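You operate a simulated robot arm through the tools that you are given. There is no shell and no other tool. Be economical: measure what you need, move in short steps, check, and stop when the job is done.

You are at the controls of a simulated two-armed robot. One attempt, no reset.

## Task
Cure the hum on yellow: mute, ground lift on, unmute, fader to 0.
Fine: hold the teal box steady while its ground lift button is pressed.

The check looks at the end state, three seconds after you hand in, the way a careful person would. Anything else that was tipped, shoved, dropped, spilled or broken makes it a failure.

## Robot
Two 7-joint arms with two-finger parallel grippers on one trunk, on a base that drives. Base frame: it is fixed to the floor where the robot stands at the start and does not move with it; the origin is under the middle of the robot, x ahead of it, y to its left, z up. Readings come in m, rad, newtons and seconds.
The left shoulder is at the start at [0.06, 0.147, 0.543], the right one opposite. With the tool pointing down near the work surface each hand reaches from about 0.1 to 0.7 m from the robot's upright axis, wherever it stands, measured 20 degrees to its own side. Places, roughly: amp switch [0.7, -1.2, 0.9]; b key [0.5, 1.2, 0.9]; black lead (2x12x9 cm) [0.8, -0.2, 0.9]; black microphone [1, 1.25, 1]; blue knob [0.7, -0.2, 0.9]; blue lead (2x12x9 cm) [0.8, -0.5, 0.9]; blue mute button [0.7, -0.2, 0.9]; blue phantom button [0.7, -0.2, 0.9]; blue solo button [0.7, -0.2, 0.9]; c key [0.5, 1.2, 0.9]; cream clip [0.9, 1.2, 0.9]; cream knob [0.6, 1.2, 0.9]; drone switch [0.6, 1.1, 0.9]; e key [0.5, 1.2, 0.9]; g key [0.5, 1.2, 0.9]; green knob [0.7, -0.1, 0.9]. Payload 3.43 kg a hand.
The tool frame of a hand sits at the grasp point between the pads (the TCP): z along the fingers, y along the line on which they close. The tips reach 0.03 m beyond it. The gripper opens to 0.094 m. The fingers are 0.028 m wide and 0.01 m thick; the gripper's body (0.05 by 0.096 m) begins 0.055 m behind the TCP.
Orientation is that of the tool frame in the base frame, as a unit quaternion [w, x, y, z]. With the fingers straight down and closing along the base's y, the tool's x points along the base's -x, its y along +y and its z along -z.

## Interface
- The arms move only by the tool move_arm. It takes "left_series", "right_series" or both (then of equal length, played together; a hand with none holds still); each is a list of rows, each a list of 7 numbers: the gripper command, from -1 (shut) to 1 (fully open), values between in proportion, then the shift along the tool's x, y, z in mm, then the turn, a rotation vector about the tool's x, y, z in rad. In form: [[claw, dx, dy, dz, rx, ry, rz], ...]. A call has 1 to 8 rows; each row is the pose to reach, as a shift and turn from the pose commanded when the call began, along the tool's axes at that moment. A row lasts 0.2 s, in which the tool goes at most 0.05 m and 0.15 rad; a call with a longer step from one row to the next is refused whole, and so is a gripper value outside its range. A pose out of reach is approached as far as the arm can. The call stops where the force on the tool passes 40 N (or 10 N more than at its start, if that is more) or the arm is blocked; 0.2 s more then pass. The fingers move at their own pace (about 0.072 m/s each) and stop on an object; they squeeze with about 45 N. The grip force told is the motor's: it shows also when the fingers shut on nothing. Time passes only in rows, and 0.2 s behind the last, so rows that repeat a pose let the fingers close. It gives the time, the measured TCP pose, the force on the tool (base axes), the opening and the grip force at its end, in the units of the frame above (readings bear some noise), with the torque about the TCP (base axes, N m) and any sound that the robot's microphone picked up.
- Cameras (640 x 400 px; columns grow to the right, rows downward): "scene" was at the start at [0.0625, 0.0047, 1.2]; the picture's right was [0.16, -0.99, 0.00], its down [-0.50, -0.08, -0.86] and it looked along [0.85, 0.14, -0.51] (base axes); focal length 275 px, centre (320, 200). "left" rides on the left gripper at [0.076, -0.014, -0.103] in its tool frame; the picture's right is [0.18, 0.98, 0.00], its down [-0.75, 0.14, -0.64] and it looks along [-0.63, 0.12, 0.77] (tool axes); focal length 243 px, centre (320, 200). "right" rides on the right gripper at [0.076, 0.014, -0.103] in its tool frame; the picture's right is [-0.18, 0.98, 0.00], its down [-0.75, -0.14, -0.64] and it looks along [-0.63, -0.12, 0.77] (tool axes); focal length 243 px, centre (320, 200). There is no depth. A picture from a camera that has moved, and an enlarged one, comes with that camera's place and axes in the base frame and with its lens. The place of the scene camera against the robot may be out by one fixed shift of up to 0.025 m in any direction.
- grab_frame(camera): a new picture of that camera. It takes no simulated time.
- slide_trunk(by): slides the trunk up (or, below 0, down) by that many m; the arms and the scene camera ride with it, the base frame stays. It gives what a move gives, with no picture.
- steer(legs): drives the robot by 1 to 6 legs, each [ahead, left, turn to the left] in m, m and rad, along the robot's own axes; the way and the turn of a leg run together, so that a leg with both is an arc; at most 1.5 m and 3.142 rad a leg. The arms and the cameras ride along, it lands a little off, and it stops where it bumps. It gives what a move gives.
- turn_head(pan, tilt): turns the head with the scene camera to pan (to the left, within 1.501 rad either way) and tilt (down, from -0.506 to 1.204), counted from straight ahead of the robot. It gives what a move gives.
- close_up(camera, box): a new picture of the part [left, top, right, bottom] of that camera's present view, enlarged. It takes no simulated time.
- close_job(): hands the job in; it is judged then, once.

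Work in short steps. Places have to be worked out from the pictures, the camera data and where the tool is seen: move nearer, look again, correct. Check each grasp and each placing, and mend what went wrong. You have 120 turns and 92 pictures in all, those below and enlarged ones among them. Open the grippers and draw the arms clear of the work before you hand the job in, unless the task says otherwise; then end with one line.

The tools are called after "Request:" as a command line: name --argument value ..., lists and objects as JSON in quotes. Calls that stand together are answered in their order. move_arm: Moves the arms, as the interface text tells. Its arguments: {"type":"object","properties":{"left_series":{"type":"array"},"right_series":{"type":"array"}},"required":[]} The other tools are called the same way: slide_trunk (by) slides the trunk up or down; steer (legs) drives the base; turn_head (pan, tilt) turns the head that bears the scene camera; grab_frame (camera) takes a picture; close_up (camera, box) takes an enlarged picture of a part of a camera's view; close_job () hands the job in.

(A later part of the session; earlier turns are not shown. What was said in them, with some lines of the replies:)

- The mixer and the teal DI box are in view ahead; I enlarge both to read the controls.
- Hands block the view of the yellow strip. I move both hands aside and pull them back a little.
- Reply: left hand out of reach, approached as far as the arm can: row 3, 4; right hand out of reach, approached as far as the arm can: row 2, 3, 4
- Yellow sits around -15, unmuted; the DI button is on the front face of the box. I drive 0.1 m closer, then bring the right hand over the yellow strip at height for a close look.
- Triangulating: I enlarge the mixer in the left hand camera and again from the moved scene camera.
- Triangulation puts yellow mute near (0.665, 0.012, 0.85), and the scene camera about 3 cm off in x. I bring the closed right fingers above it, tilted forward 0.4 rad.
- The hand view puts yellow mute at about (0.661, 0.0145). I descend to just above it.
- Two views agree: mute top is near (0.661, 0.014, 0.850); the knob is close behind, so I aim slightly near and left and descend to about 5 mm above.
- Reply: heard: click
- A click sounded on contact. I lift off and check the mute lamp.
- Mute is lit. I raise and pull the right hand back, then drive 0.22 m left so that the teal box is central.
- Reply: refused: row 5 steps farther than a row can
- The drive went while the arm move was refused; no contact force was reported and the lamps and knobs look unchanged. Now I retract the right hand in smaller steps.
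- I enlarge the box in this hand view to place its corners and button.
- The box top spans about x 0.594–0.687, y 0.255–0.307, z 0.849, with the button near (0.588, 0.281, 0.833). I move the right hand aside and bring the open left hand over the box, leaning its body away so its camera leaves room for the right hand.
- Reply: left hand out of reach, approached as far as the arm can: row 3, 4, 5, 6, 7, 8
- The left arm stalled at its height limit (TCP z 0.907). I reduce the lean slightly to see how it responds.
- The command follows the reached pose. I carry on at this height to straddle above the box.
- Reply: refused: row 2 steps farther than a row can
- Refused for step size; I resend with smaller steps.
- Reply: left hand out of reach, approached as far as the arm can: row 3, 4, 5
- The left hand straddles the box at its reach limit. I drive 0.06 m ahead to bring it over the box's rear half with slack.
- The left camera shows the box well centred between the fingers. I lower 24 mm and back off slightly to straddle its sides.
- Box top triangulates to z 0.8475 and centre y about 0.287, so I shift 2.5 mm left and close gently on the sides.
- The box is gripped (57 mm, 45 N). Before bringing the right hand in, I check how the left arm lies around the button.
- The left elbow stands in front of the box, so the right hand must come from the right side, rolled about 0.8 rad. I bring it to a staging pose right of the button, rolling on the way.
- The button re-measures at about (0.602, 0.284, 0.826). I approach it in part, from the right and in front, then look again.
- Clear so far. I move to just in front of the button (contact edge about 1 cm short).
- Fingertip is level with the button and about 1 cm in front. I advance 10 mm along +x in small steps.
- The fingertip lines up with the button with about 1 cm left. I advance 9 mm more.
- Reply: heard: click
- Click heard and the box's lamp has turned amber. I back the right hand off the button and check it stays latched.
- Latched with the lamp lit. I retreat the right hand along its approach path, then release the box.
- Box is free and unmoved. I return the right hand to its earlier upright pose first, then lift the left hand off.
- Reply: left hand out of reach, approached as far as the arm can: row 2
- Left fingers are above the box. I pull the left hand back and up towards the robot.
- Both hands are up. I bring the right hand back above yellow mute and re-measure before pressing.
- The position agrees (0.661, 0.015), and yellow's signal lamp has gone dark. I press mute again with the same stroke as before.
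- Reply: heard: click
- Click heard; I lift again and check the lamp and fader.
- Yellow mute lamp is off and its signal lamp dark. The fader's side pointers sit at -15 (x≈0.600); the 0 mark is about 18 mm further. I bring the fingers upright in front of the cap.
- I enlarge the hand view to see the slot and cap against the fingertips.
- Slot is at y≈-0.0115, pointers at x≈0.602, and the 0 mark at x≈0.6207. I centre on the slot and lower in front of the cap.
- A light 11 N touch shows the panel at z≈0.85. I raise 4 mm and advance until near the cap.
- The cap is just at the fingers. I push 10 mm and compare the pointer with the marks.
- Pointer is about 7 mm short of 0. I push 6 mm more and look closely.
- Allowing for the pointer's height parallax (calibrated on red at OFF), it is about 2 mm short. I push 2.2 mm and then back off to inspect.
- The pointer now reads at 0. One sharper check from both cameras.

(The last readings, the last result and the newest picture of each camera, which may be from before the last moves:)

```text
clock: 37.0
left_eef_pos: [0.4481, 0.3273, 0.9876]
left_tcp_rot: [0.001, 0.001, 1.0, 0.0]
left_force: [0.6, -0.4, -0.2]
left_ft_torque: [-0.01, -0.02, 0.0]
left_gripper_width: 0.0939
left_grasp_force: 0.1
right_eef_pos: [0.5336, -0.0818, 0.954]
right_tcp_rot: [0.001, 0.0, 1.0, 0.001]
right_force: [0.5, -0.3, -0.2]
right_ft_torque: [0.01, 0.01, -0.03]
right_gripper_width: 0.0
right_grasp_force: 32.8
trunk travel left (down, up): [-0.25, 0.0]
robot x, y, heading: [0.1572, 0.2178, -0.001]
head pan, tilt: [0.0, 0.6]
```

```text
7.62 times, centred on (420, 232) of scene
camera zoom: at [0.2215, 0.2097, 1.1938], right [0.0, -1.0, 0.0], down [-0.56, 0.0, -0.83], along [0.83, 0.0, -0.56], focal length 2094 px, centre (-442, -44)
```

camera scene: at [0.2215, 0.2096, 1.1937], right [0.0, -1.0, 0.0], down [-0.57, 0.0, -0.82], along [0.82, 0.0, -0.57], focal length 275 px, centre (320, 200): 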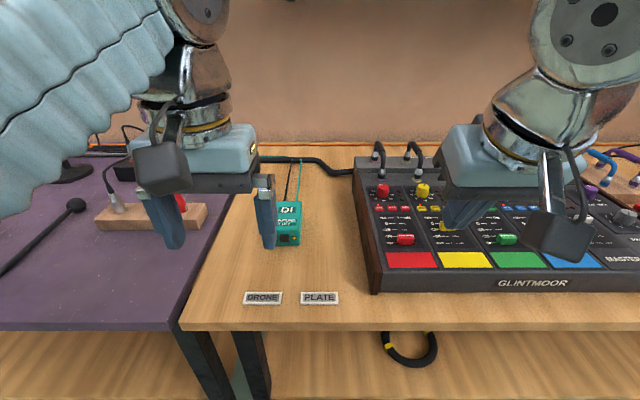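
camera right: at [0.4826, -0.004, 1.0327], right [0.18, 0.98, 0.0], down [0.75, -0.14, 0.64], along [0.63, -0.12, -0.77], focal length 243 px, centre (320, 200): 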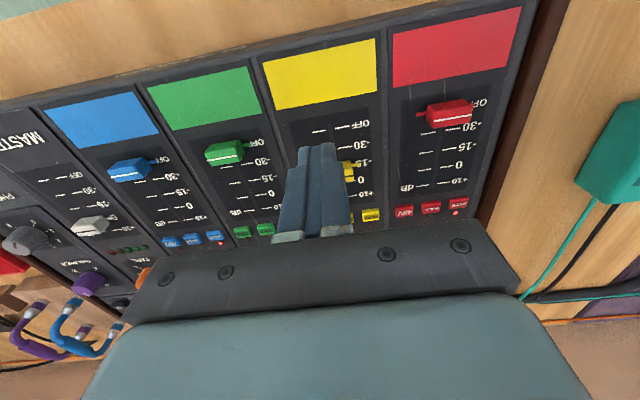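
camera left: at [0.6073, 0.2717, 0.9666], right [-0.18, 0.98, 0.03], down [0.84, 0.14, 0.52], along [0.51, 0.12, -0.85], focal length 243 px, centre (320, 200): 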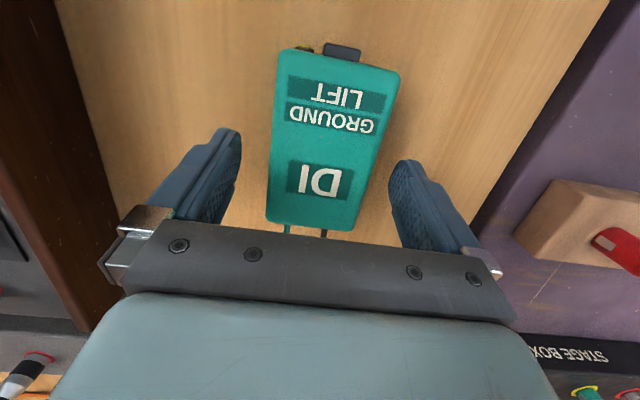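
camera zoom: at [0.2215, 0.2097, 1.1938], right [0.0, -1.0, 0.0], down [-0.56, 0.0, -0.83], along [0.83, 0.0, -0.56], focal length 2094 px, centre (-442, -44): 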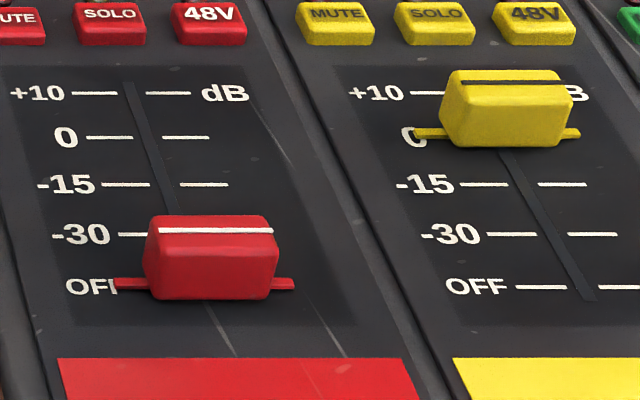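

The pointer matches 0 within about half a millimetre. I open the right gripper while drawing both arms back and up, then take a last look.

Request:
move_arm --right_series '[[-1, 0, 0, -40, 0, 0, 0], [-0.3, 40, 0, -45, 0, 0, 0], [0.4, 80, 0, -45, 0, 0, 0], [1, 120, 0, -45, 0, 0, 0]]' --left_series '[[1, 20, 0, -5, 0, 0, 0], [1, 40, 0, -10, 0, 0, 0], [1, 60, 0, -10, 0, 0, 0], [1, 80, 0, -10, 0, 0, 0]]'

Request:
steer --legs '[[-0.15, 0, 0]]'

Request:
grab_frame --camera "scene"

Request:
close_up --camera "scene" --box '[240, 140, 480, 260]'

```text
clock: 38.0
left_eef_pos: [0.3809, 0.3206, 0.9915]
left_tcp_rot: [0.001, 0.001, 1.0, 0.001]
left_force: [0.8, 0.3, -0.4]
left_ft_torque: [0.02, 0.05, 0.01]
left_gripper_width: 0.0939
left_grasp_force: 0.0
left hand out of reach, approached as far as the arm can: row 3, 4
right_eef_pos: [0.4165, -0.079, 0.999]
right_tcp_rot: [0.001, -0.002, 1.0, -0.001]
right_force: [1.0, 0.0, -0.4]
right_ft_torque: [0.02, 0.02, 0.04]
right_gripper_width: 0.0938
right_grasp_force: 0.1
right hand out of reach, approached as far as the arm can: row 1, 2
trunk travel left (down, up): [-0.25, 0.0]
robot x, y, heading: [0.1596, 0.2168, 0.001]
head pan, tilt: [0.0, 0.6]
```

```text
clock: 39.4
left_eef_pos: [0.2312, 0.3217, 0.9918]
left_tcp_rot: [0.0, 0.001, 1.0, -0.001]
left_force: [0.6, 0.0, 0.2]
left_ft_torque: [0.02, 0.03, 0.01]
left_gripper_width: 0.094
left_grasp_force: 0.0
right_eef_pos: [0.2658, -0.0815, 0.9995]
right_tcp_rot: [0.001, 0.0, 1.0, 0.0]
right_force: [-0.3, -0.1, -0.7]
right_ft_torque: [-0.02, 0.03, -0.03]
right_gripper_width: 0.0941
right_grasp_force: 0.1
trunk travel left (down, up): [-0.25, 0.0]
robot x, y, heading: [0.0157, 0.219, -0.003]
head pan, tilt: [0.0, 0.6]
```

```text
22 pictures are left
camera scene: at [0.0725, 0.2098, 1.1938], right [0.0, -1.0, 0.0], down [-0.57, 0.0, -0.82], along [0.82, 0.0, -0.57], focal length 275 px, centre (320, 200)
```

scene: 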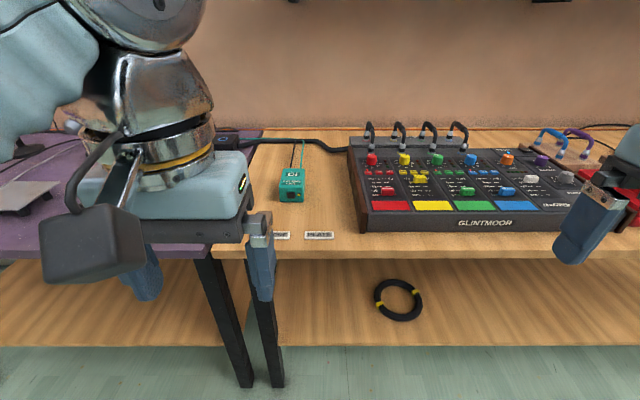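

```text
2.67 times, centred on (360, 200) of scene
camera zoom: at [0.0725, 0.2098, 1.1938], right [0.0, -1.0, 0.0], down [-0.57, 0.0, -0.82], along [0.82, 0.0, -0.57], focal length 733 px, centre (213, 200)
```

zoom: 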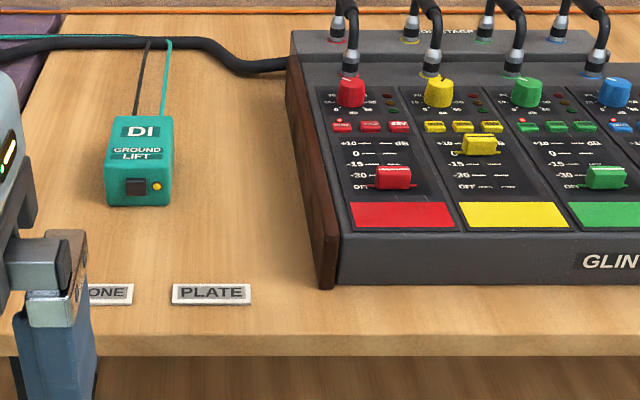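

Ground lift lamp is lit, yellow is unmuted with its fader at 0, and nothing else looks disturbed. Handing in.

Request:
close_job

```text
The job is handed in.
```

The job is done and handed in: yellow was muted, the teal box's ground lift pressed on while the left hand held the box, yellow unmuted, and its fader set to 0 (within about half a millimetre).
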